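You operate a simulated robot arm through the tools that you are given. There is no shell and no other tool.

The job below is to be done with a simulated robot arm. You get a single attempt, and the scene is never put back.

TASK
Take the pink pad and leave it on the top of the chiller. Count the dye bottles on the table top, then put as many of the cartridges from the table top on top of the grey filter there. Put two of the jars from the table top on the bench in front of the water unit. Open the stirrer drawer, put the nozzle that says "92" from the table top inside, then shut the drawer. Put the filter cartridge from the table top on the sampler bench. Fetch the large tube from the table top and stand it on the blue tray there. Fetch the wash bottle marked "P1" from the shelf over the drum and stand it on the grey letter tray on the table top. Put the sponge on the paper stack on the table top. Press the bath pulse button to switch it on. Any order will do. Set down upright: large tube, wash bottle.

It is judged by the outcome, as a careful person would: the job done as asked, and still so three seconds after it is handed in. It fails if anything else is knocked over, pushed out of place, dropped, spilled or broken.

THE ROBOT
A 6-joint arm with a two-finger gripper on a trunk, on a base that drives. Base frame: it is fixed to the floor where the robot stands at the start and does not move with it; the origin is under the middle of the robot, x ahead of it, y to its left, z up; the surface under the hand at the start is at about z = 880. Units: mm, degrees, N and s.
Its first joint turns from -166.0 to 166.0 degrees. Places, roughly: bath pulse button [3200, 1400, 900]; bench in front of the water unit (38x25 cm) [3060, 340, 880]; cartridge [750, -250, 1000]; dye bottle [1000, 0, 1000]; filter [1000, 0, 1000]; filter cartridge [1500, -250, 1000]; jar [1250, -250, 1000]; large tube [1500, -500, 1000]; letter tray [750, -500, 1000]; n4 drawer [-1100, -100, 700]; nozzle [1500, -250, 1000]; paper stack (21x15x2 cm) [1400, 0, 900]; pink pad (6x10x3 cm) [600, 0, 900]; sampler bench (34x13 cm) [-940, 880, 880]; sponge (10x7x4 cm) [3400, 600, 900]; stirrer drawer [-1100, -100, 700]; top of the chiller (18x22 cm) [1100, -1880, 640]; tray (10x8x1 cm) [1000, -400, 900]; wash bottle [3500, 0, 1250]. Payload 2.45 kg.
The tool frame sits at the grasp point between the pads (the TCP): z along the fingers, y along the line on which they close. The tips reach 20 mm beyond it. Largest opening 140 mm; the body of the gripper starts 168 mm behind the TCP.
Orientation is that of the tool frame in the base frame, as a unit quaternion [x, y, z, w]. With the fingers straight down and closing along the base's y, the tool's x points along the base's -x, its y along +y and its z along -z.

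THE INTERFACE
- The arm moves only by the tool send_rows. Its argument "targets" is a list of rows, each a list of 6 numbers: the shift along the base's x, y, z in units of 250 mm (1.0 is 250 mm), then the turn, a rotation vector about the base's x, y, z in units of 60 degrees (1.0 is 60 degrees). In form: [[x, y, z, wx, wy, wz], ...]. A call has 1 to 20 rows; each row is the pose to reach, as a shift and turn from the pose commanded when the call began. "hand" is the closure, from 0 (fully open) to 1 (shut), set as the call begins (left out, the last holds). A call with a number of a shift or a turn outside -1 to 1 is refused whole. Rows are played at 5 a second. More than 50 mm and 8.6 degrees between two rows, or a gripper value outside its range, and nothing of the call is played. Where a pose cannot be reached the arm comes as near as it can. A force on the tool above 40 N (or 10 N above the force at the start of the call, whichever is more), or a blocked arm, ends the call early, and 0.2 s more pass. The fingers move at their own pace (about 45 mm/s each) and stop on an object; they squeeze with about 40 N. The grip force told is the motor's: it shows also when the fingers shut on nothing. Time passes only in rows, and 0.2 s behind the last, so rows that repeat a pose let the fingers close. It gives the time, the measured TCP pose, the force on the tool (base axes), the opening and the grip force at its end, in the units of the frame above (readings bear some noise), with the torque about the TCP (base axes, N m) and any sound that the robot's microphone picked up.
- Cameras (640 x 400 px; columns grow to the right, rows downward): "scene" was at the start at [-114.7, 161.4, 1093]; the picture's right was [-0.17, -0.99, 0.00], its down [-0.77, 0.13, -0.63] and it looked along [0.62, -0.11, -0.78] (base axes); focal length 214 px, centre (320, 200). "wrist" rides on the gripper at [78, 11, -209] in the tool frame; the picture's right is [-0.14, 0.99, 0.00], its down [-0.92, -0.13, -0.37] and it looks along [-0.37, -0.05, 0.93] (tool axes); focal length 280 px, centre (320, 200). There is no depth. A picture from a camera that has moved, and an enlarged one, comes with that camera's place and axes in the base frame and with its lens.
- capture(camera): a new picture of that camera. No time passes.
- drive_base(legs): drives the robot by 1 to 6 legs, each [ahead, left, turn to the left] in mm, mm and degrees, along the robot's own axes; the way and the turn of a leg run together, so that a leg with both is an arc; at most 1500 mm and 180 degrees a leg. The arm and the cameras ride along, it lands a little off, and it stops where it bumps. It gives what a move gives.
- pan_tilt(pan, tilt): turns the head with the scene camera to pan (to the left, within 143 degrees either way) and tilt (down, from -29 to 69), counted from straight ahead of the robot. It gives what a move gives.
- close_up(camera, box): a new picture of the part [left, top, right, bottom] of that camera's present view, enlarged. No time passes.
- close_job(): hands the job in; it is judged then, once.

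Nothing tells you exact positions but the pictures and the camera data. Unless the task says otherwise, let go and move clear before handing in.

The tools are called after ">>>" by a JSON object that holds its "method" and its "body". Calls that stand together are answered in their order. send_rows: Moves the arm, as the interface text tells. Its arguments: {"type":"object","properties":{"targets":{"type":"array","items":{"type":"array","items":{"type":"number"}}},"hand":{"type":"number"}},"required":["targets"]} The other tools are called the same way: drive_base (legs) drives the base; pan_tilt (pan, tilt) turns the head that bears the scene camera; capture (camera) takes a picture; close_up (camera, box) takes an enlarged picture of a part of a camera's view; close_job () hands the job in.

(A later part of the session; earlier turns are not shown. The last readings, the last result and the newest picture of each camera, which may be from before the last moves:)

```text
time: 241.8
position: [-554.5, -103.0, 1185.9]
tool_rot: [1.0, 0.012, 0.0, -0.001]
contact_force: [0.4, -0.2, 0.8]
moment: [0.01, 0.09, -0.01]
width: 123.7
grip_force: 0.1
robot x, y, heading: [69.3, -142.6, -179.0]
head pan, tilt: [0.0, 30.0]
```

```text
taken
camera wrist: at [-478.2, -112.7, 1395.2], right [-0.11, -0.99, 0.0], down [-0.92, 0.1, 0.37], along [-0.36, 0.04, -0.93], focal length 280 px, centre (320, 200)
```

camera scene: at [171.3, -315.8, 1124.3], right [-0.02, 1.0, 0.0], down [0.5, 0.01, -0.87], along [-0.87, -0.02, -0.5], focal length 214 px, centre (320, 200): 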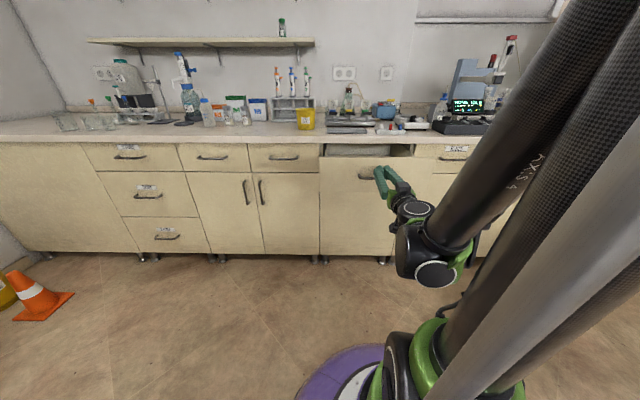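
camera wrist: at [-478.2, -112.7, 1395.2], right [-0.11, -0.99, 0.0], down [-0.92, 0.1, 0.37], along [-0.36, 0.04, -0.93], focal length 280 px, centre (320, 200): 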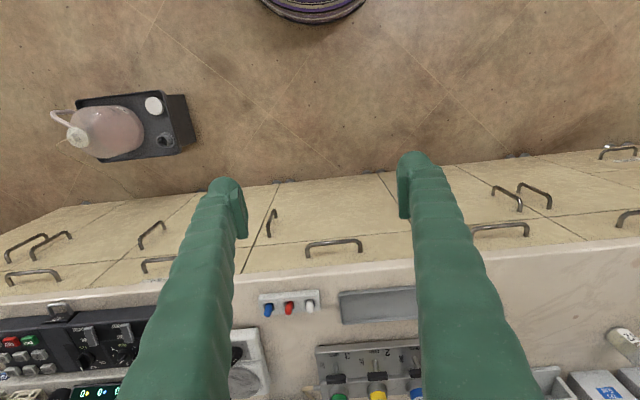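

Now for the filter cartridge (COARSE): driving back to the table's far end.

>>> {"method": "drive_base", "body": {"legs": [[0, 820, -1], [-1480, 0, 0], [-490, 0, 0], [0, -620, 0]]}}

>>> {"method": "capture", "body": {"camera": "wrist"}}

>>> {"method": "close_up", "body": {"camera": "scene", "box": [340, 60, 520, 190]}}

```text
time: 258.7
position: [1425.3, -264.3, 1186.0]
tool_rot: [1.0, 0.024, 0.0, 0.0]
contact_force: [-0.5, -0.4, -0.3]
moment: [0.0, -0.02, 0.04]
width: 140.0
grip_force: 0.1
robot x, y, heading: [2053.6, -292.5, -177.7]
head pan, tilt: [0.0, 30.0]
```

```text
taken
camera wrist: at [1503.0, -274.4, 1394.3], right [-0.09, -1.0, 0.0], down [-0.93, 0.08, 0.37], along [-0.37, 0.04, -0.93], focal length 280 px, centre (320, 200)
```

wrist: 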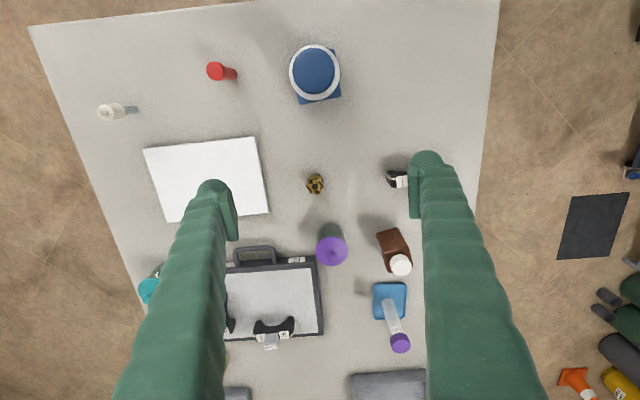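

```text
3.08 times, centred on (430, 125) of scene
camera zoom: at [2158.6, -464.1, 1124.2], right [-0.04, 1.0, 0.0], down [0.5, 0.02, -0.87], along [-0.87, -0.04, -0.5], focal length 660 px, centre (-18, 431)
```

zoom: 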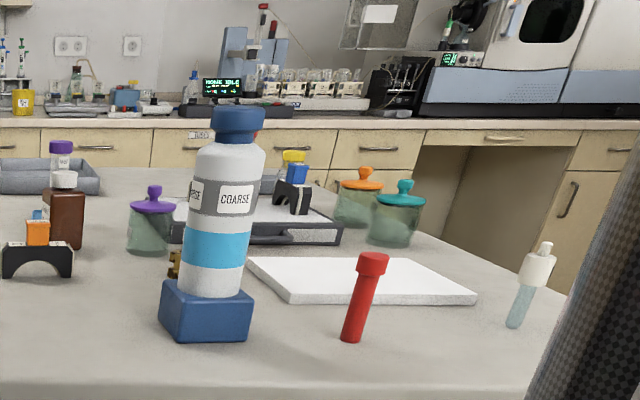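

COARSE stands at (1518,-267). Moving above with a slightly narrowed opening, then descending.

>>> {"method": "send_rows", "body": {"targets": [[0.13, -0.003, 0, 0, 0, 0], [0.26, -0.006, 0, 0, 0, 0], [0.375, -0.01, 0, 0, 0, 0], [0.375, -0.01, -0.1, 0, 0, 0], [0.375, -0.01, -0.2, 0, 0, 0]], "hand": 0.214}}

>>> {"method": "capture", "body": {"camera": "wrist"}}

>>> {"method": "close_up", "body": {"camera": "scene", "box": [320, 40, 500, 180]}}

```text
time: 259.9
position: [1517.3, -267.8, 1136.1]
tool_rot: [1.0, 0.024, 0.0, -0.002]
contact_force: [0.5, -0.2, -0.2]
moment: [0.03, -0.03, 0.03]
width: 110.0
grip_force: 0.1
robot x, y, heading: [2050.7, -295.6, -177.8]
head pan, tilt: [0.0, 30.0]
```

```text
taken
camera wrist: at [1596.0, -275.9, 1345.6], right [-0.09, -1.0, 0.0], down [-0.93, 0.08, 0.37], along [-0.37, 0.04, -0.93], focal length 280 px, centre (320, 200)
```

wrist: 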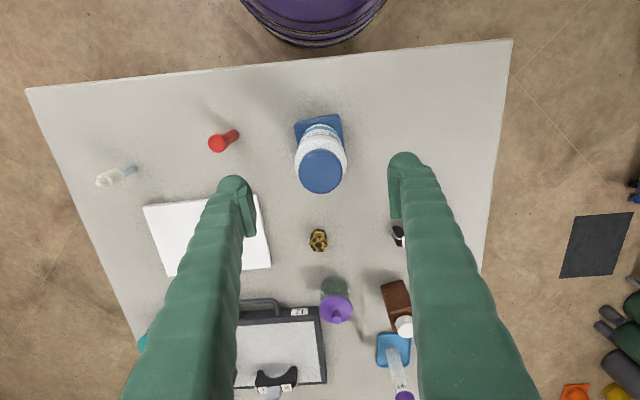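

```text
2.86 times, centred on (410, 110) of scene
camera zoom: at [2158.6, -464.1, 1124.2], right [-0.04, 1.0, 0.0], down [0.5, 0.02, -0.87], along [-0.87, -0.04, -0.5], focal length 613 px, centre (63, 457)
```

zoom: 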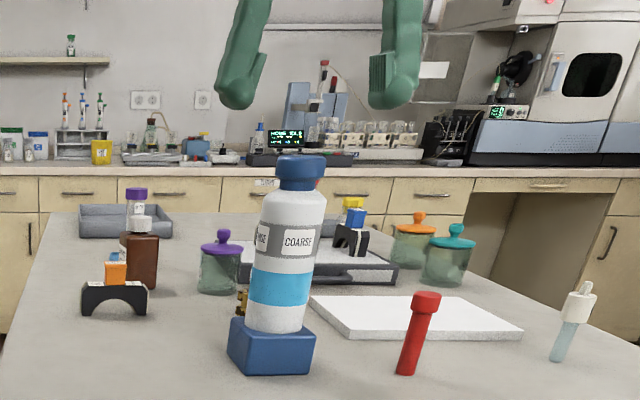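

Cap centred. Descending around the body.

>>> {"method": "send_rows", "body": {"targets": [[0.016, 0, -0.12, 0, 0, 0], [0.016, 0, -0.24, 0, 0, 0], [0.016, 0, -0.36, 0, 0, 0], [0.016, 0, -0.48, 0, 0, 0], [0.016, 0, -0.584, 0, 0, 0]]}}

>>> {"method": "close_up", "body": {"camera": "wrist", "box": [180, 100, 460, 300]}}

>>> {"method": "close_up", "body": {"camera": "scene", "box": [320, 40, 500, 180]}}

```text
time: 261.1
position: [1523.1, -268.7, 988.8]
tool_rot: [1.0, 0.023, 0.0, -0.001]
contact_force: [0.3, 0.4, 0.8]
moment: [-0.01, -0.02, 0.02]
width: 110.1
grip_force: 0.0
robot x, y, heading: [2051.5, -291.4, -177.6]
head pan, tilt: [0.0, 30.0]
```

```text
2.00 times, centred on (320, 200) of wrist
camera zoom: at [1601.0, -277.5, 1198.5], right [-0.09, -1.0, 0.0], down [-0.93, 0.08, 0.37], along [-0.37, 0.04, -0.93], focal length 561 px, centre (320, 200)
```

zoom: 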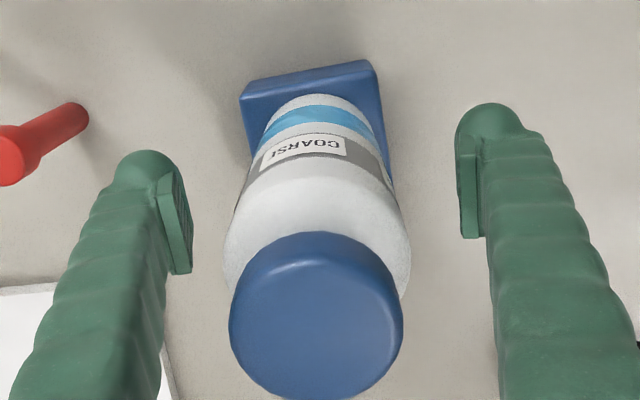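

```text
2.86 times, centred on (410, 110) of scene
camera zoom: at [2158.7, -464.1, 1124.2], right [-0.04, 1.0, 0.0], down [0.5, 0.02, -0.87], along [-0.87, -0.04, -0.5], focal length 613 px, centre (63, 457)
```

zoom: 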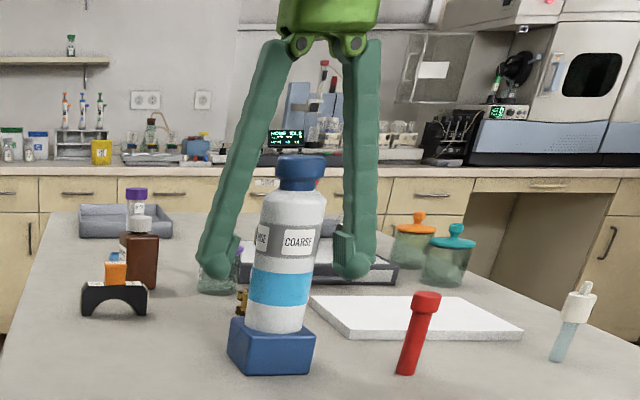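

Fingers straddle the body. Closing and lifting slowly.

>>> {"method": "send_rows", "body": {"targets": [[0, 0, 0, 0, 0, 0], [0, 0, 0, 0, 0, 0], [0, 0, 0, 0, 0, 0], [0, 0, 0, 0, 0, 0], [0, 0, 0, 0, 0, 0]], "hand": 1}}

>>> {"method": "send_rows", "body": {"targets": [[0, 0, 0.04, 0, 0, 0], [0, 0, 0.1, 0, 0, 0], [0, 0, 0.2, 0, 0, 0]]}}

>>> {"method": "close_up", "body": {"camera": "scene", "box": [320, 40, 500, 180]}}

```text
time: 262.3
position: [1523.8, -268.2, 989.0]
tool_rot: [1.0, 0.024, 0.0, -0.001]
contact_force: [-0.1, 1.3, -0.2]
moment: [-0.03, -0.02, -0.02]
width: 59.3
grip_force: 39.9
robot x, y, heading: [2051.2, -291.1, -177.7]
head pan, tilt: [0.0, 30.0]
```

```text
time: 263.1
position: [1523.1, -268.5, 1039.7]
tool_rot: [1.0, 0.024, 0.0, -0.001]
contact_force: [0.4, -0.2, -3.9]
moment: [-0.02, -0.03, 0.02]
width: 59.3
grip_force: 39.9
robot x, y, heading: [2052.0, -287.7, -177.8]
head pan, tilt: [0.0, 30.0]
```

```text
2.86 times, centred on (410, 110) of scene
camera zoom: at [2158.6, -464.2, 1124.2], right [-0.04, 1.0, 0.0], down [0.5, 0.02, -0.87], along [-0.87, -0.04, -0.5], focal length 613 px, centre (63, 457)
```

zoom: 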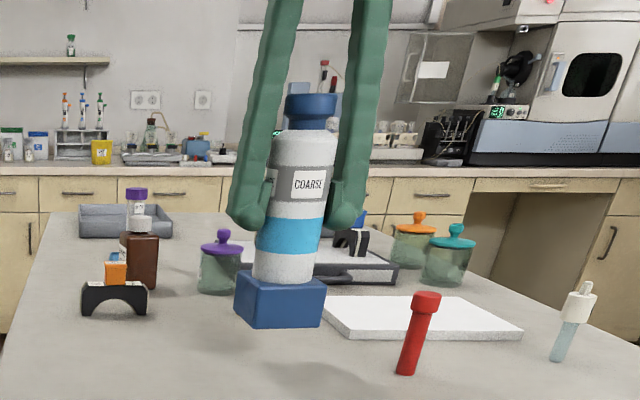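

The whole unit lifts cleanly. Raising it and driving round the left side to the sampler bench.

>>> {"method": "send_rows", "body": {"targets": [[0, 0, 0.16, 0, 0, 0], [0, 0, 0.32, 0, 0, 0], [0, 0, 0.48, 0, 0, 0], [0, 0, 0.62, 0, 0, 0]]}}

>>> {"method": "drive_base", "body": {"legs": [[0, -1170, -2.3], [1400, 0, 0]]}}

>>> {"method": "pan_tilt", "body": {"pan": -10, "tilt": 30}}

>>> {"method": "capture", "body": {"camera": "scene"}}

>>> {"method": "capture", "body": {"camera": "wrist"}}

```text
time: 264.1
position: [1525.2, -269.7, 1192.6]
tool_rot: [1.0, 0.024, 0.0, 0.0]
contact_force: [0.9, -0.5, -3.5]
moment: [0.0, 0.01, -0.02]
width: 59.4
grip_force: 39.9
robot x, y, heading: [2051.8, -292.9, -177.8]
head pan, tilt: [0.0, 30.0]
```

```text
time: 276.7
position: [110.9, 939.5, 1193.3]
tool_rot: [1.0, 0.0, 0.0, 0.0]
contact_force: [0.6, -0.1, -4.2]
moment: [0.0, -0.01, 0.03]
width: 59.1
grip_force: 40.3
robot x, y, heading: [637.2, 895.2, 179.3]
head pan, tilt: [0.0, 30.0]
```

```text
time: 277.4
position: [110.2, 939.1, 1192.9]
tool_rot: [1.0, 0.0, -0.001, 0.0]
contact_force: [0.6, -0.3, -4.7]
moment: [0.0, 0.0, 0.03]
width: 59.1
grip_force: 39.7
robot x, y, heading: [636.5, 891.8, 179.4]
head pan, tilt: [-10.0, 30.0]
```

```text
taken
camera scene: at [735.9, 731.7, 1124.2], right [0.18, 0.98, 0.0], down [0.49, -0.09, -0.87], along [-0.85, 0.15, -0.5], focal length 214 px, centre (320, 200)
```

scene: 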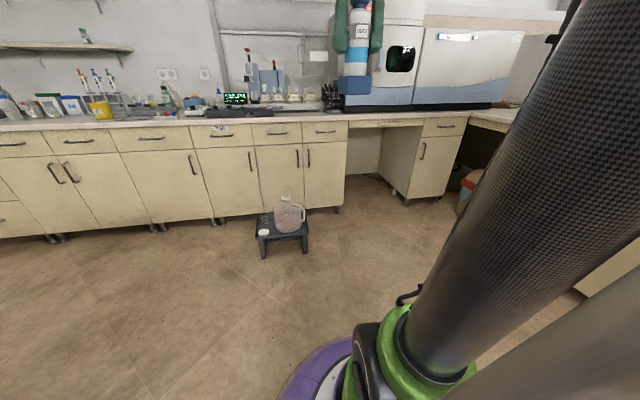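

```text
taken
camera wrist: at [187.4, 927.5, 1402.7], right [-0.14, -0.99, 0.0], down [-0.92, 0.13, 0.37], along [-0.36, 0.05, -0.93], focal length 280 px, centre (320, 200)
```

wrist: 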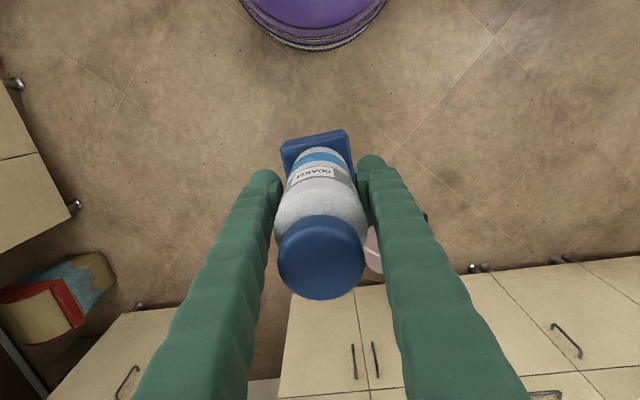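

Zooming in on the sampler bench area.

>>> {"method": "close_up", "body": {"camera": "scene", "box": [230, 60, 480, 150]}}

>>> {"method": "drive_base", "body": {"legs": [[350, 0, 0.6]]}}

>>> {"method": "capture", "body": {"camera": "scene"}}

>>> {"method": "close_up", "body": {"camera": "scene", "box": [200, 60, 480, 200]}}

>>> {"method": "capture", "body": {"camera": "wrist"}}

```text
2.56 times, centred on (355, 105) of scene
camera zoom: at [735.9, 731.7, 1124.2], right [0.18, 0.98, 0.0], down [0.49, -0.09, -0.87], along [-0.85, 0.15, -0.5], focal length 549 px, centre (230, 443)
```

zoom: 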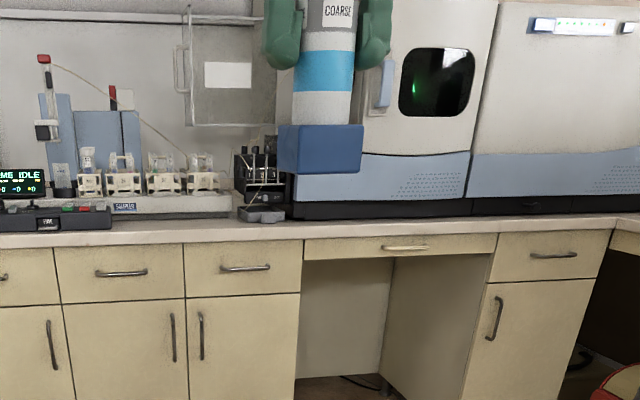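

```text
time: 279.6
position: [-240.9, 930.3, 1193.0]
tool_rot: [1.0, 0.007, -0.001, -0.001]
contact_force: [1.0, -0.2, -4.8]
moment: [-0.01, -0.01, 0.02]
width: 59.2
grip_force: 39.9
robot x, y, heading: [280.9, 892.6, -179.4]
head pan, tilt: [-10.0, 30.0]
```

```text
taken
camera scene: at [387.5, 732.6, 1124.2], right [0.16, 0.99, 0.0], down [0.49, -0.08, -0.87], along [-0.85, 0.14, -0.5], focal length 214 px, centre (320, 200)
```

scene: 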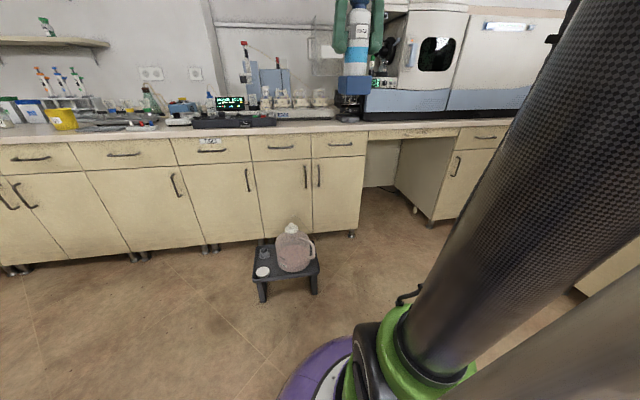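

```text
2.29 times, centred on (340, 130) of scene
camera zoom: at [387.5, 732.6, 1124.2], right [0.16, 0.99, 0.0], down [0.49, -0.08, -0.87], along [-0.85, 0.14, -0.5], focal length 490 px, centre (274, 360)
```

zoom: 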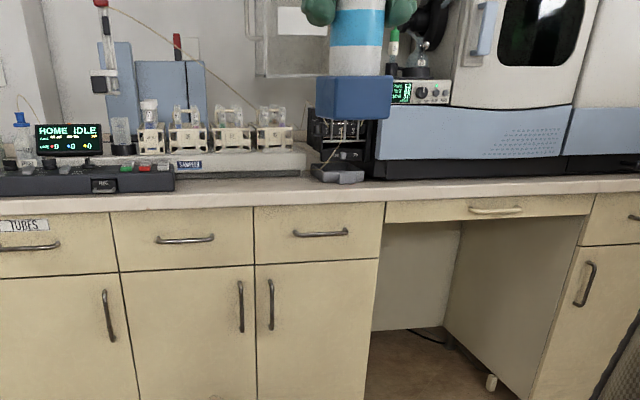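

```text
taken
camera wrist: at [-163.9, 920.1, 1402.7], right [-0.12, -0.99, 0.0], down [-0.92, 0.11, 0.37], along [-0.37, 0.05, -0.93], focal length 280 px, centre (320, 200)
```

wrist: 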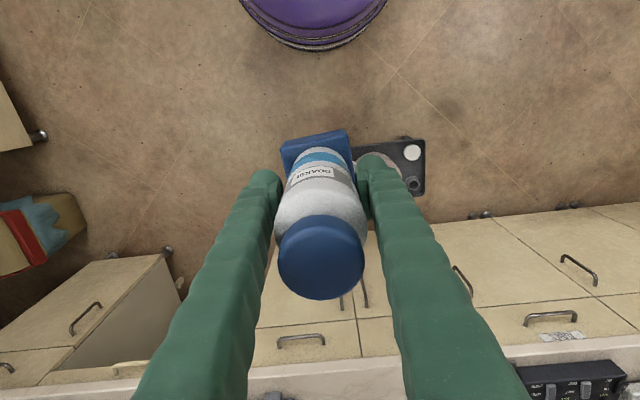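

The free strip in front of the sampler is around (-940, 880). Driving closer, keeping clear of the stool with the jug.

>>> {"method": "drive_base", "body": {"legs": [[330, 0, 0]]}}

>>> {"method": "capture", "body": {"camera": "wrist"}}

>>> {"method": "capture", "body": {"camera": "scene"}}

```text
time: 281.8
position: [-572.7, 928.8, 1193.7]
tool_rot: [1.0, 0.006, 0.0, -0.001]
contact_force: [-0.5, 0.3, -4.4]
moment: [0.0, -0.03, -0.01]
width: 59.4
grip_force: 39.8
robot x, y, heading: [-44.7, 887.3, -179.6]
head pan, tilt: [-10.0, 30.0]
```

```text
taken
camera wrist: at [-495.5, 918.0, 1402.7], right [-0.12, -0.99, 0.0], down [-0.92, 0.11, 0.37], along [-0.37, 0.05, -0.93], focal length 280 px, centre (320, 200)
```

wrist: 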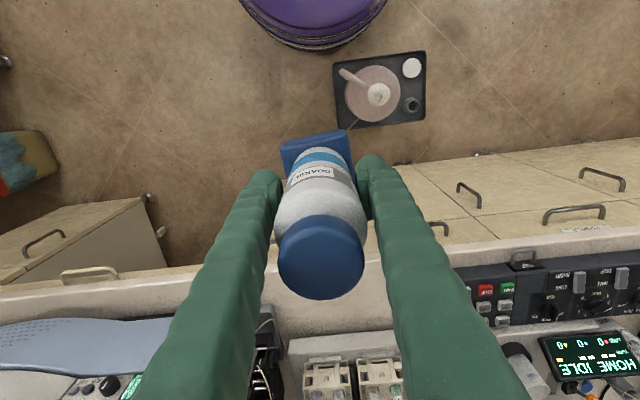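

```text
taken
camera scene: at [55.5, 729.6, 1124.2], right [0.17, 0.99, 0.0], down [0.49, -0.08, -0.87], along [-0.85, 0.14, -0.5], focal length 214 px, centre (320, 200)
```

scene: 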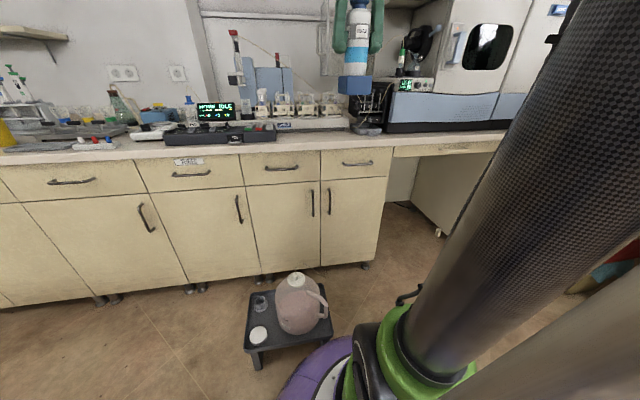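

Target spot between the controller and the black tray is clear. Extending over the bench edge while lowering.

>>> {"method": "send_rows", "body": {"targets": [[-0.142, -0.025, -0.075, 0, 0, 0], [-0.284, -0.05, -0.15, 0, 0, 0], [-0.426, -0.075, -0.225, 0, 0, 0], [-0.568, -0.1, -0.3, 0, 0, 0], [-0.71, -0.125, -0.375, 0, 0, 0], [-0.85, -0.15, -0.45, 0, 0, 0]]}}

>>> {"method": "send_rows", "body": {"targets": [[-0.145, -0.02, -0.04, 0, 0, 0], [-0.29, -0.04, -0.08, 0, 0, 0], [-0.435, -0.06, -0.12, 0, 0, 0], [-0.56, -0.085, -0.16, 0, 0, 0]]}}

>>> {"method": "capture", "body": {"camera": "wrist"}}

>>> {"method": "close_up", "body": {"camera": "scene", "box": [200, 20, 460, 170]}}

```text
time: 283.2
position: [-783.6, 890.4, 1080.8]
tool_rot: [1.0, 0.007, 0.0, -0.001]
contact_force: [1.4, -0.3, -3.5]
moment: [-0.02, 0.06, 0.0]
width: 59.7
grip_force: 40.2
robot x, y, heading: [-47.8, 890.8, -179.6]
head pan, tilt: [-10.0, 30.0]
```

```text
time: 284.2
position: [-922.7, 870.1, 1042.3]
tool_rot: [1.0, 0.007, -0.001, -0.001]
contact_force: [0.5, 0.2, -3.4]
moment: [0.0, 0.09, 0.02]
width: 59.7
grip_force: 40.4
robot x, y, heading: [-46.0, 886.1, -179.7]
head pan, tilt: [-10.0, 30.0]
```

```text
taken
camera wrist: at [-846.0, 858.9, 1251.5], right [-0.12, -0.99, 0.0], down [-0.92, 0.11, 0.37], along [-0.37, 0.05, -0.93], focal length 280 px, centre (320, 200)
```

wrist: 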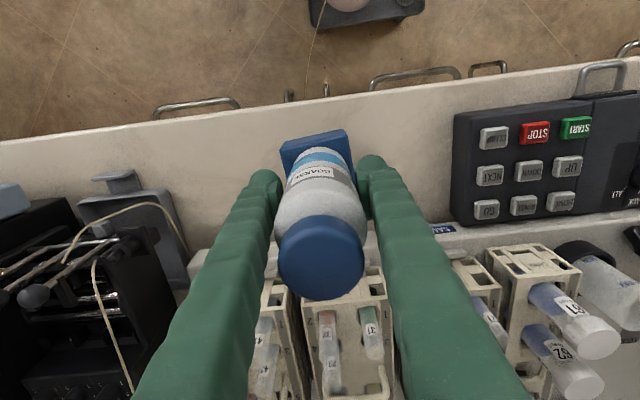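

```text
2.46 times, centred on (330, 95) of scene
camera zoom: at [55.7, 729.6, 1124.2], right [0.17, 0.99, 0.0], down [0.49, -0.08, -0.87], along [-0.85, 0.14, -0.5], focal length 528 px, centre (295, 458)
```

zoom: 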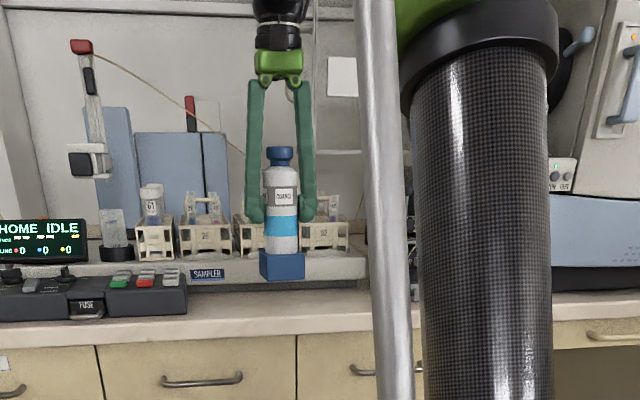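

Good: bench edge is about x=-866 and the rack front about x=-1045. Shifting to x≈-935 and lowering.

>>> {"method": "send_rows", "body": {"targets": [[-0.05, 0, -0.06, 0, 0, 0], [-0.05, 0, -0.12, 0, 0, 0], [-0.05, 0, -0.17, 0, 0, 0]]}}

>>> {"method": "send_rows", "body": {"targets": [[0, 0, -0.012, 0, 0, 0], [0, 0, -0.024, 0, 0, 0]]}}

>>> {"method": "send_rows", "body": {"targets": [[0, 0, -0.006, 0, 0, 0], [0, 0, -0.012, 0, 0, 0]]}}

>>> {"method": "capture", "body": {"camera": "wrist"}}

```text
time: 285.0
position: [-938.9, 871.4, 997.8]
tool_rot: [1.0, 0.007, 0.0, -0.001]
contact_force: [1.1, 0.1, -3.3]
moment: [0.0, -0.04, 0.01]
width: 59.5
grip_force: 40.3
robot x, y, heading: [-46.7, 891.1, -179.4]
head pan, tilt: [-10.0, 30.0]
```

```text
time: 285.6
position: [-937.8, 869.7, 992.1]
tool_rot: [1.0, 0.007, -0.001, -0.001]
contact_force: [-0.3, 0.4, -4.3]
moment: [0.04, -0.01, 0.01]
width: 59.5
grip_force: 39.9
robot x, y, heading: [-47.2, 890.3, -179.6]
head pan, tilt: [-10.0, 30.0]
```

```text
time: 286.2
position: [-938.0, 869.6, 989.7]
tool_rot: [1.0, 0.007, 0.0, 0.0]
contact_force: [-1.9, 0.5, 2.4]
moment: [-0.18, 0.1, -0.06]
width: 59.6
grip_force: 39.7
robot x, y, heading: [-47.4, 892.3, -179.4]
head pan, tilt: [-10.0, 30.0]
```

```text
taken
camera wrist: at [-860.1, 858.8, 1199.2], right [-0.12, -0.99, 0.0], down [-0.92, 0.11, 0.37], along [-0.37, 0.05, -0.93], focal length 280 px, centre (320, 200)
```

wrist: 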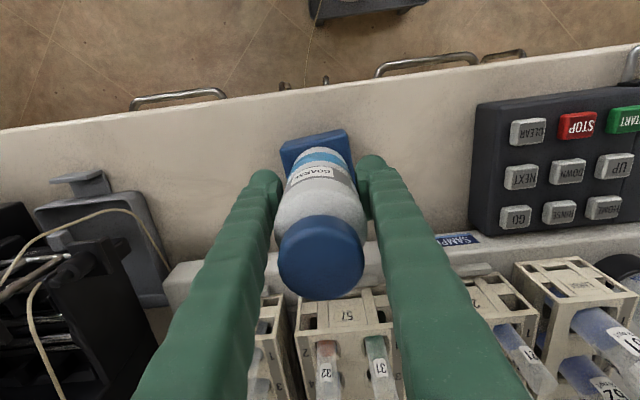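

Touchdown. One more mm, then open and rise straight up.

>>> {"method": "send_rows", "body": {"targets": [[0, 0, -0.004, 0, 0, 0]]}}

>>> {"method": "send_rows", "body": {"targets": [[0, 0, 0, 0, 0, 0], [0, 0, 0, 0, 0, 0], [0, 0, 0, 0, 0, 0], [0, 0, 0, 0, 0, 0], [0, 0, 0.08, 0, 0, 0], [0, 0, 0.2, 0, 0, 0], [0.04, 0, 0.36, 0, 0, 0], [0.1, 0, 0.5, 0, 0, 0]], "hand": 0.214}}

>>> {"method": "capture", "body": {"camera": "wrist"}}

>>> {"method": "close_up", "body": {"camera": "scene", "box": [200, 20, 460, 170]}}

```text
time: 286.6
position: [-935.6, 870.0, 989.1]
tool_rot: [1.0, 0.007, 0.001, -0.001]
contact_force: [-8.6, 2.1, 23.5]
moment: [-0.64, -0.04, -0.23]
width: 59.6
grip_force: 39.9
robot x, y, heading: [-46.6, 888.8, -179.9]
head pan, tilt: [-10.0, 30.0]
```

```text
time: 288.4
position: [-914.2, 870.8, 1111.6]
tool_rot: [1.0, 0.007, -0.001, -0.002]
contact_force: [0.3, -0.1, 0.3]
moment: [0.0, -0.06, 0.0]
width: 109.9
grip_force: 0.0
robot x, y, heading: [-49.5, 883.4, -179.5]
head pan, tilt: [-10.0, 30.0]
```

```text
taken
camera wrist: at [-836.8, 858.1, 1321.5], right [-0.12, -0.99, 0.0], down [-0.92, 0.11, 0.37], along [-0.36, 0.05, -0.93], focal length 280 px, centre (320, 200)
```

wrist: 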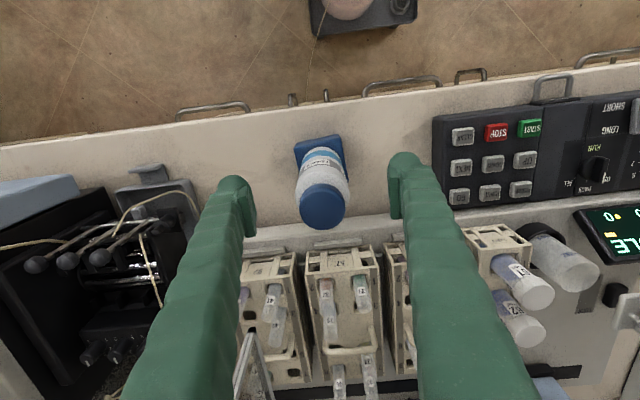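

```text
2.46 times, centred on (330, 95) of scene
camera zoom: at [55.2, 729.6, 1124.3], right [0.17, 0.99, 0.0], down [0.49, -0.08, -0.87], along [-0.85, 0.14, -0.5], focal length 528 px, centre (295, 458)
```

zoom: 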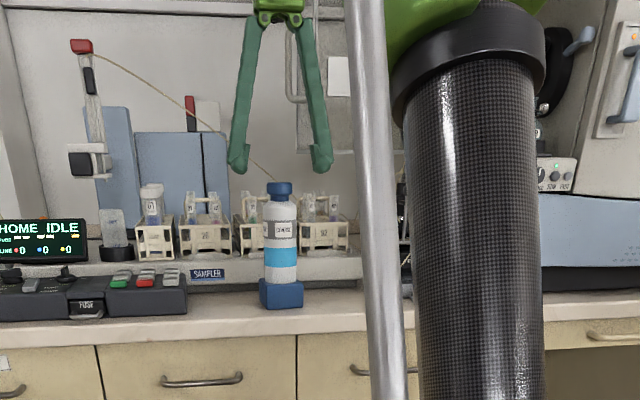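

Filter cartridge is placed. Retracting and heading to the table's left side for the jars.

>>> {"method": "send_rows", "body": {"targets": [[0.08, 0, 0.12, 0, 0, 0], [0.24, 0, 0.18, 0, 0, 0], [0.42, 0, 0.24, 0, 0, 0], [0.6, 0, 0.3, 0, 0, 0], [0.78, 0, 0.3, 0, 0, 0], [0.96, 0, 0.3, 0, 0, 0]]}}

>>> {"method": "drive_base", "body": {"legs": [[-1135, 0, -0.5], [0, 0, 90], [270, 0, 0]]}}

>>> {"method": "pan_tilt", "body": {"pan": 0, "tilt": 35}}

>>> {"method": "capture", "body": {"camera": "wrist"}}

>>> {"method": "capture", "body": {"camera": "scene"}}

```text
time: 289.8
position: [-672.6, 867.8, 1189.0]
tool_rot: [1.0, 0.007, 0.0, -0.001]
contact_force: [-1.0, -0.8, 0.2]
moment: [0.0, -0.13, 0.02]
width: 110.1
grip_force: 0.0
robot x, y, heading: [-47.1, 892.3, -179.6]
head pan, tilt: [-10.0, 30.0]
```

```text
time: 300.9
position: [1077.4, 0.1, 1189.2]
tool_rot: [0.709, 0.706, 0.0, 0.0]
contact_force: [0.0, -0.6, 0.3]
moment: [0.01, 0.02, 0.0]
width: 110.0
grip_force: 0.0
robot x, y, heading: [1071.7, 625.8, -90.5]
head pan, tilt: [-10.0, 30.0]
```

```text
time: 301.6
position: [1077.9, 0.4, 1189.0]
tool_rot: [0.71, 0.705, 0.0, -0.001]
contact_force: [0.9, 0.1, 0.4]
moment: [-0.03, 0.0, 0.0]
width: 110.2
grip_force: 0.1
robot x, y, heading: [1069.7, 623.1, -90.8]
head pan, tilt: [0.0, 35.0]
```

```text
taken
camera wrist: at [1088.6, 77.2, 1399.0], right [0.99, -0.14, 0.0], down [-0.13, -0.92, 0.37], along [-0.05, -0.36, -0.93], focal length 280 px, centre (320, 200)
```

wrist: 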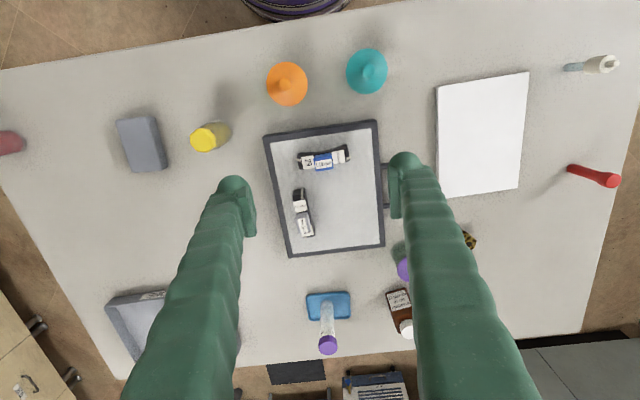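

```text
taken
camera scene: at [1245.8, 724.6, 1116.5], right [-1.0, 0.01, 0.0], down [0.01, 0.57, -0.82], along [-0.01, -0.82, -0.57], focal length 214 px, centre (320, 200)
```

scene: 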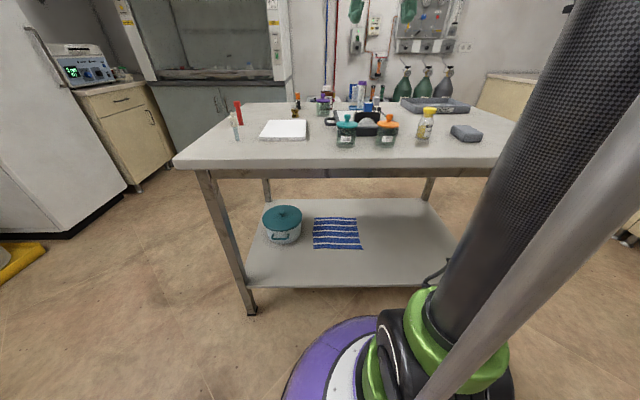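

The CLEAN jar (teal) is at about (1161,90) and USED (orange) at about (1042,93). Moving above the teal one to refine.

>>> {"method": "send_rows", "body": {"targets": [[0.1, 0.1, -0.1, 0, 0, 0], [0.2, 0.2, -0.2, 0, 0, 0], [0.33, 0.3, -0.3, 0, 0, 0], [0.33, 0.36, -0.45, 0, 0, 0]], "hand": 0.29}}

>>> {"method": "capture", "body": {"camera": "wrist"}}

>>> {"method": "close_up", "body": {"camera": "scene", "box": [310, 60, 430, 160]}}

```text
time: 302.6
position: [1159.6, 91.5, 1075.1]
tool_rot: [0.709, 0.705, 0.0, 0.0]
contact_force: [-1.5, -0.2, 0.3]
moment: [0.04, 0.04, 0.02]
width: 99.4
grip_force: 0.1
robot x, y, heading: [1070.4, 625.5, -90.6]
head pan, tilt: [0.0, 35.0]
```

```text
taken
camera wrist: at [1170.2, 168.5, 1284.4], right [0.99, -0.14, 0.0], down [-0.13, -0.92, 0.37], along [-0.05, -0.36, -0.93], focal length 280 px, centre (320, 200)
```

wrist: 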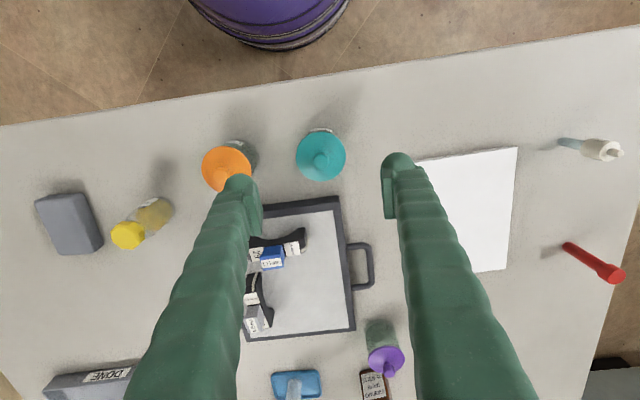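

```text
4.00 times, centred on (370, 110) of scene
camera zoom: at [1245.9, 724.5, 1116.4], right [-1.0, 0.01, 0.0], down [0.01, 0.57, -0.82], along [-0.01, -0.82, -0.57], focal length 858 px, centre (120, 560)
```

zoom: 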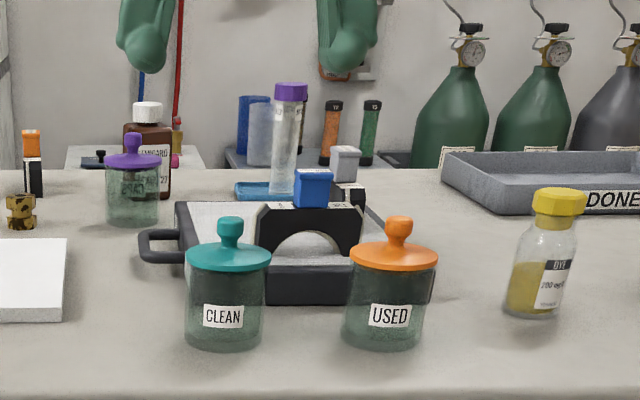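

Lid centre at about (1162,96), ~60 mm wide. Descending partway to refine.

>>> {"method": "send_rows", "body": {"targets": [[0.008, 0.01, -0.12, 0, 0, 0], [0.008, 0.01, -0.24, 0, 0, 0], [0.008, 0.01, -0.34, 0, 0, 0]]}}

>>> {"method": "capture", "body": {"camera": "wrist"}}

>>> {"method": "close_up", "body": {"camera": "scene", "box": [310, 60, 430, 160]}}

```text
time: 303.4
position: [1162.6, 91.8, 990.3]
tool_rot: [0.709, 0.705, -0.001, -0.001]
contact_force: [-0.5, -0.4, -0.2]
moment: [0.02, 0.03, 0.02]
width: 99.6
grip_force: 0.0
robot x, y, heading: [1069.4, 623.6, -90.5]
head pan, tilt: [0.0, 35.0]
```

```text
taken
camera wrist: at [1174.1, 169.3, 1200.3], right [0.99, -0.14, 0.0], down [-0.13, -0.92, 0.37], along [-0.05, -0.36, -0.93], focal length 280 px, centre (320, 200)
```

wrist: 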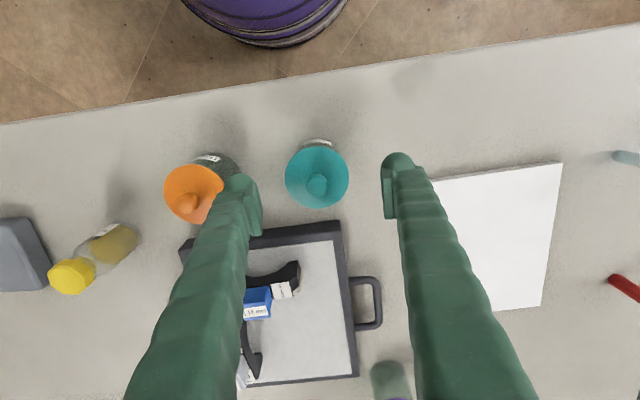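

```text
4.00 times, centred on (370, 110) of scene
camera zoom: at [1245.9, 724.7, 1116.4], right [-1.0, 0.01, 0.0], down [0.01, 0.57, -0.82], along [-0.01, -0.82, -0.57], focal length 858 px, centre (120, 560)
```

zoom: 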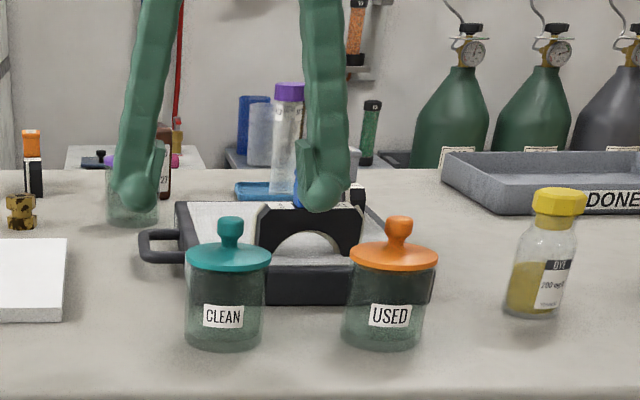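

Well centred. Descending to grip the glass body below the lid.

>>> {"method": "send_rows", "body": {"targets": [[-0.004, 0.012, -0.12, 0, 0, 0], [-0.004, 0.012, -0.22, 0, 0, 0], [-0.004, 0.012, -0.3, 0, 0, 0], [-0.004, 0.012, -0.32, 0, 0, 0]]}}

>>> {"method": "close_up", "body": {"camera": "scene", "box": [310, 60, 430, 160]}}

>>> {"method": "send_rows", "body": {"targets": [[0, 0, 0, 0, 0, 0], [0, 0, 0, 0, 0, 0], [0, 0, 0, 0, 0, 0], [0, 0, 0, 0, 0, 0]], "hand": 1}}

>>> {"method": "close_up", "body": {"camera": "scene", "box": [310, 60, 430, 160]}}

```text
time: 304.4
position: [1161.1, 94.0, 911.7]
tool_rot: [0.709, 0.705, 0.0, 0.0]
contact_force: [-0.4, -1.0, -0.4]
moment: [0.0, -0.01, -0.05]
width: 99.4
grip_force: 0.1
robot x, y, heading: [1068.9, 624.2, -90.9]
head pan, tilt: [0.0, 35.0]
```

```text
4.00 times, centred on (370, 110) of scene
camera zoom: at [1245.9, 724.7, 1116.4], right [-1.0, 0.01, 0.0], down [0.01, 0.57, -0.82], along [-0.01, -0.82, -0.57], focal length 858 px, centre (120, 560)
```

zoom: 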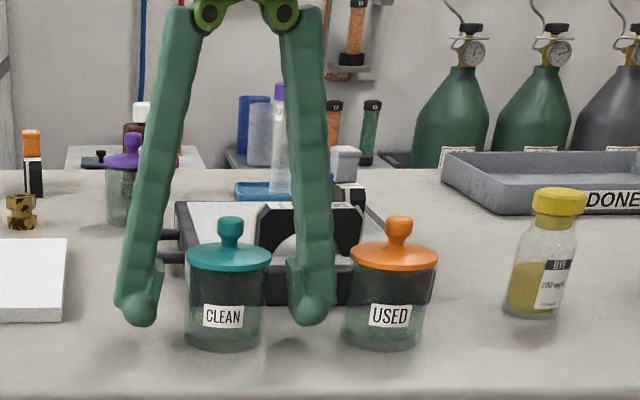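

```text
time: 305.4
position: [1160.8, 94.7, 912.1]
tool_rot: [0.709, 0.705, -0.001, 0.0]
contact_force: [-1.2, 1.2, 0.2]
moment: [-0.03, -0.01, 0.05]
width: 61.7
grip_force: 38.7
robot x, y, heading: [1074.1, 626.1, -90.5]
head pan, tilt: [0.0, 35.0]
```

```text
4.00 times, centred on (370, 110) of scene
camera zoom: at [1245.8, 724.7, 1116.4], right [-1.0, 0.01, 0.0], down [0.01, 0.57, -0.82], along [-0.01, -0.82, -0.57], focal length 858 px, centre (120, 560)
```

zoom: 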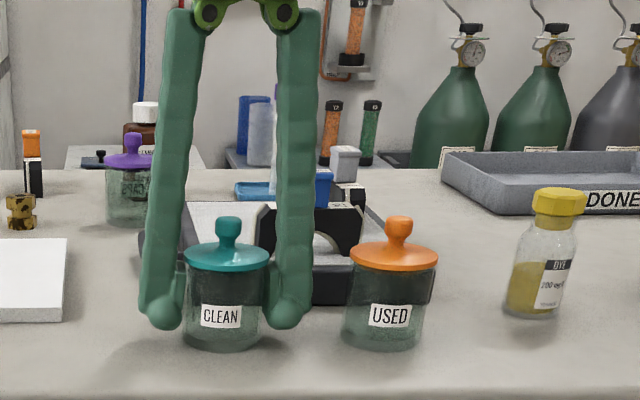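

Gripped at 62 mm. Lifting.

>>> {"method": "send_rows", "body": {"targets": [[0, 0, 0.05, 0, 0, 0], [0, 0, 0.12, 0, 0, 0], [0, 0, 0.3, 0, 0, 0]]}}

>>> {"method": "close_up", "body": {"camera": "scene", "box": [310, 60, 430, 160]}}

>>> {"method": "capture", "body": {"camera": "wrist"}}

```text
time: 306.2
position: [1163.6, 95.8, 988.0]
tool_rot: [0.709, 0.705, -0.001, -0.001]
contact_force: [-0.1, -0.1, -3.9]
moment: [0.03, 0.0, 0.0]
width: 61.5
grip_force: 40.1
robot x, y, heading: [1068.2, 625.2, -90.9]
head pan, tilt: [0.0, 35.0]
```

```text
4.00 times, centred on (370, 110) of scene
camera zoom: at [1245.9, 724.6, 1116.4], right [-1.0, 0.01, 0.0], down [0.01, 0.57, -0.82], along [-0.01, -0.82, -0.57], focal length 858 px, centre (120, 560)
```

zoom: 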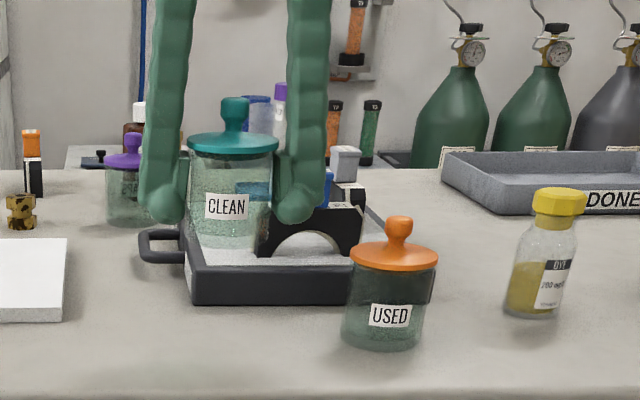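

```text
taken
camera wrist: at [1173.7, 173.5, 1196.6], right [0.99, -0.14, 0.0], down [-0.13, -0.92, 0.37], along [-0.05, -0.36, -0.93], focal length 280 px, centre (320, 200)
```

wrist: 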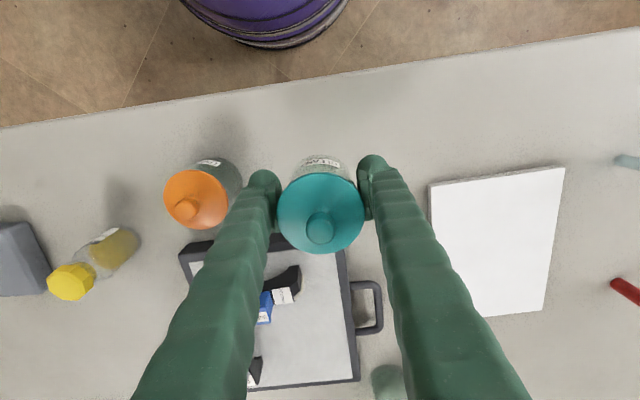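

The CLEAN jar is held with its lid on. Raising and driving to the bench in front of the water unit.

>>> {"method": "send_rows", "body": {"targets": [[0, 0, 0.15, 0, 0, 0], [0, 0, 0.3, 0, 0, 0], [0, 0, 0.45, 0, 0, 0]]}}

>>> {"method": "drive_base", "body": {"legs": [[0, 0, 90.5], [1300, 0, 0], [0, -280, 0]]}}

>>> {"method": "pan_tilt", "body": {"pan": 0, "tilt": 25}}

>>> {"method": "capture", "body": {"camera": "scene"}}

>>> {"method": "capture", "body": {"camera": "wrist"}}

```text
time: 307.0
position: [1162.6, 95.8, 1103.7]
tool_rot: [0.709, 0.705, -0.001, -0.001]
contact_force: [-1.3, -0.4, -2.9]
moment: [0.0, 0.04, -0.02]
width: 61.2
grip_force: 40.2
robot x, y, heading: [1067.4, 623.7, -90.6]
head pan, tilt: [0.0, 35.0]
```

```text
time: 318.9
position: [2884.5, 490.5, 1102.5]
tool_rot: [-0.019, 1.0, -0.001, 0.0]
contact_force: [-0.1, 0.3, -3.2]
moment: [0.0, 0.0, 0.01]
width: 61.2
grip_force: 39.7
robot x, y, heading: [2360.5, 376.7, 1.9]
head pan, tilt: [0.0, 35.0]
```

```text
time: 319.6
position: [2884.8, 491.0, 1102.7]
tool_rot: [-0.019, 1.0, -0.001, 0.0]
contact_force: [0.6, -0.6, -3.0]
moment: [0.02, 0.0, 0.0]
width: 60.9
grip_force: 39.3
robot x, y, heading: [2357.4, 372.2, 1.4]
head pan, tilt: [0.0, 25.0]
```

```text
taken
camera scene: at [2255.5, 546.6, 1132.1], right [0.03, -1.0, 0.0], down [-0.42, -0.01, -0.91], along [0.91, 0.03, -0.42], focal length 214 px, centre (320, 200)
```

scene: 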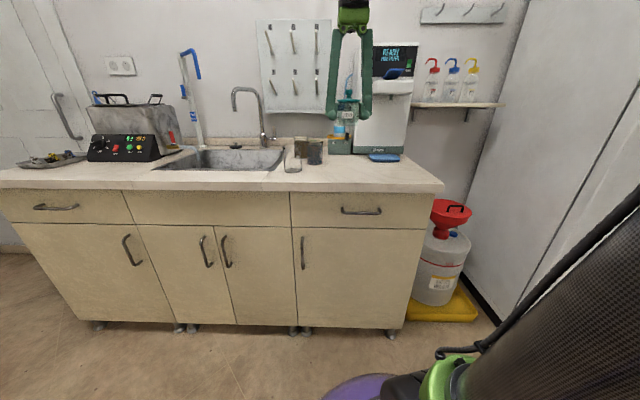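

```text
taken
camera wrist: at [2805.5, 497.9, 1311.7], right [0.1, 0.99, 0.0], down [0.93, -0.09, 0.37], along [0.37, -0.04, -0.93], focal length 280 px, centre (320, 200)
```

wrist: 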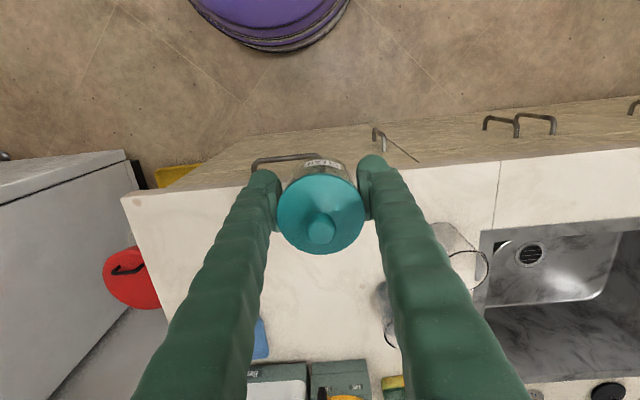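

I see the bench right of the sink, the water unit, glasses, and a yellow/green sponge near the wall. Zooming in.

>>> {"method": "close_up", "body": {"camera": "scene", "box": [240, 110, 450, 200]}}

>>> {"method": "close_up", "body": {"camera": "scene", "box": [380, 40, 510, 120]}}

>>> {"method": "close_up", "body": {"camera": "scene", "box": [20, 80, 200, 190]}}

>>> {"method": "close_up", "body": {"camera": "wrist", "box": [100, 180, 500, 400]}}

```text
3.05 times, centred on (345, 155) of scene
camera zoom: at [2255.5, 546.6, 1132.1], right [0.03, -1.0, 0.0], down [-0.42, -0.01, -0.91], along [0.91, 0.03, -0.42], focal length 654 px, centre (244, 337)
```

zoom: 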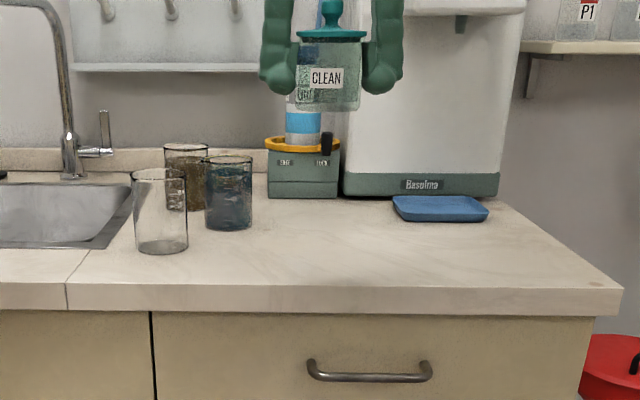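

```text
4.92 times, centred on (445, 80) of scene
camera zoom: at [2255.5, 546.6, 1132.1], right [0.03, -1.0, 0.0], down [-0.42, -0.01, -0.91], along [0.91, 0.03, -0.42], focal length 1056 px, centre (-295, 791)
```

zoom: 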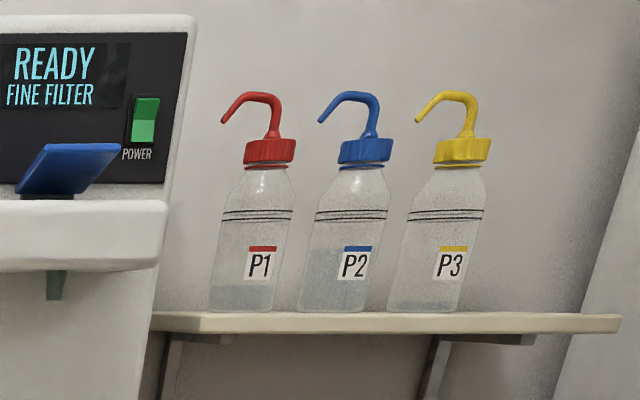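

```text
3.56 times, centred on (110, 135) of scene
camera zoom: at [2255.5, 546.6, 1132.1], right [0.03, -1.0, 0.0], down [-0.42, -0.01, -0.91], along [0.91, 0.03, -0.42], focal length 763 px, centre (1067, 431)
```

zoom: 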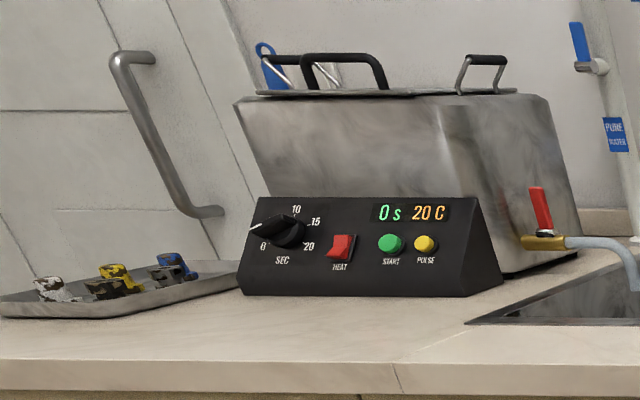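

```text
1.60 times, centred on (300, 290) of wrist
camera zoom: at [2805.5, 497.9, 1311.7], right [0.1, 0.99, 0.0], down [0.93, -0.09, 0.37], along [0.37, -0.04, -0.93], focal length 449 px, centre (352, 56)
```

zoom: 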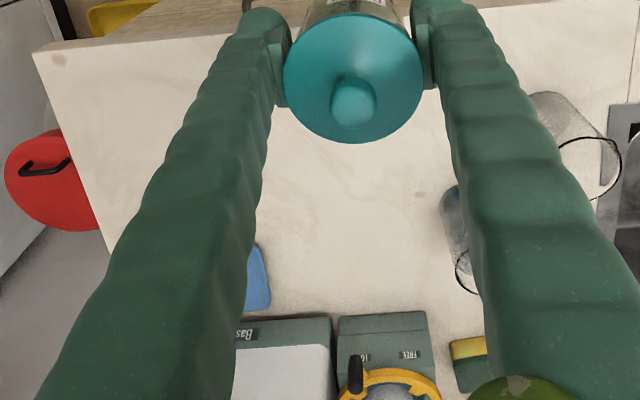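

The bench spot (x 2935–3185, y 150–530) is clear. P1 (red) is on the shelf; the yellow PULSE button is on the bath. Placing the first jar at about (3050,430).

>>> {"method": "send_rows", "body": {"targets": [[0.132, -0.049, -0.05, 0, 0, 0], [0.264, -0.098, -0.15, 0, 0, 0], [0.396, -0.147, -0.25, 0, 0, 0], [0.528, -0.196, -0.35, 0, 0, 0], [0.66, -0.244, -0.45, 0, 0, 0], [0.66, -0.244, -0.6, 0, 0, 0], [0.66, -0.244, -0.7, 0, 0, 0]]}}

>>> {"method": "capture", "body": {"camera": "wrist"}}

>>> {"method": "close_up", "body": {"camera": "scene", "box": [240, 110, 450, 200]}}

```text
time: 321.2
position: [3048.4, 430.2, 926.4]
tool_rot: [-0.018, 1.0, -0.001, 0.0]
contact_force: [-0.4, 0.6, -3.9]
moment: [0.01, 0.03, 0.04]
width: 60.8
grip_force: 40.1
robot x, y, heading: [2357.1, 375.6, 1.7]
head pan, tilt: [0.0, 25.0]
```

```text
taken
camera wrist: at [2970.1, 437.0, 1137.0], right [0.1, 0.99, 0.0], down [0.93, -0.09, 0.37], along [0.37, -0.04, -0.93], focal length 280 px, centre (320, 200)
```

wrist: 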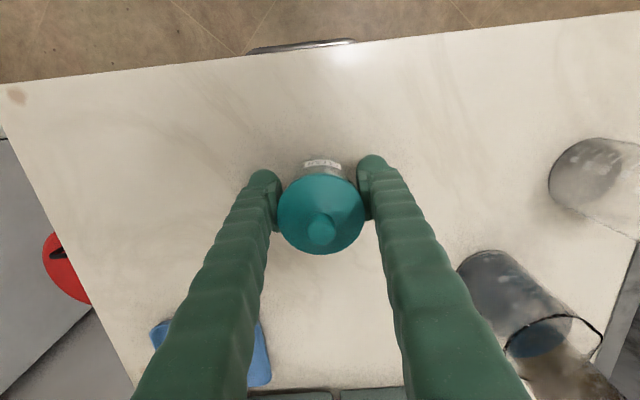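

```text
3.05 times, centred on (345, 155) of scene
camera zoom: at [2255.6, 546.5, 1132.2], right [0.03, -1.0, 0.0], down [-0.42, -0.01, -0.91], along [0.91, 0.03, -0.42], focal length 654 px, centre (244, 337)
```

zoom: 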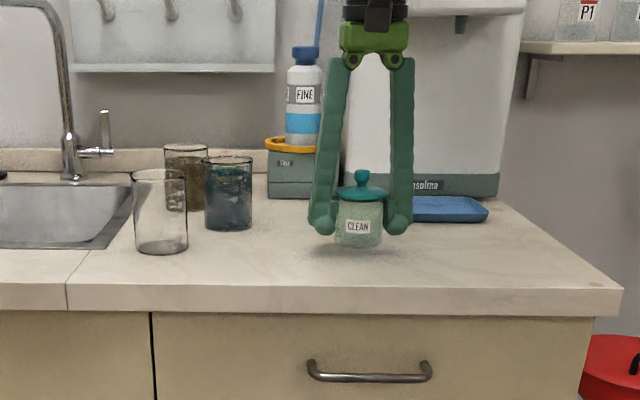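

Lowering to contact.

>>> {"method": "send_rows", "body": {"targets": [[0, 0, -0.03, 0, 0, 0], [0, 0, -0.044, 0, 0, 0]]}}

>>> {"method": "send_rows", "body": {"targets": [[0, 0, -0.008, 0, 0, 0], [0, 0, -0.014, 0, 0, 0]]}}

```text
time: 321.8
position: [3049.4, 429.8, 916.2]
tool_rot: [-0.019, 1.0, -0.001, 0.0]
contact_force: [-0.6, 0.4, -2.7]
moment: [-0.01, 0.02, -0.02]
width: 60.8
grip_force: 40.1
robot x, y, heading: [2357.2, 378.2, 1.9]
head pan, tilt: [0.0, 25.0]
```

```text
time: 322.4
position: [3049.2, 428.8, 912.5]
tool_rot: [-0.019, 1.0, -0.001, 0.001]
contact_force: [-0.5, -0.1, -2.6]
moment: [0.0, 0.04, -0.01]
width: 60.4
grip_force: 40.0
robot x, y, heading: [2357.8, 376.8, 1.7]
head pan, tilt: [0.0, 25.0]
```

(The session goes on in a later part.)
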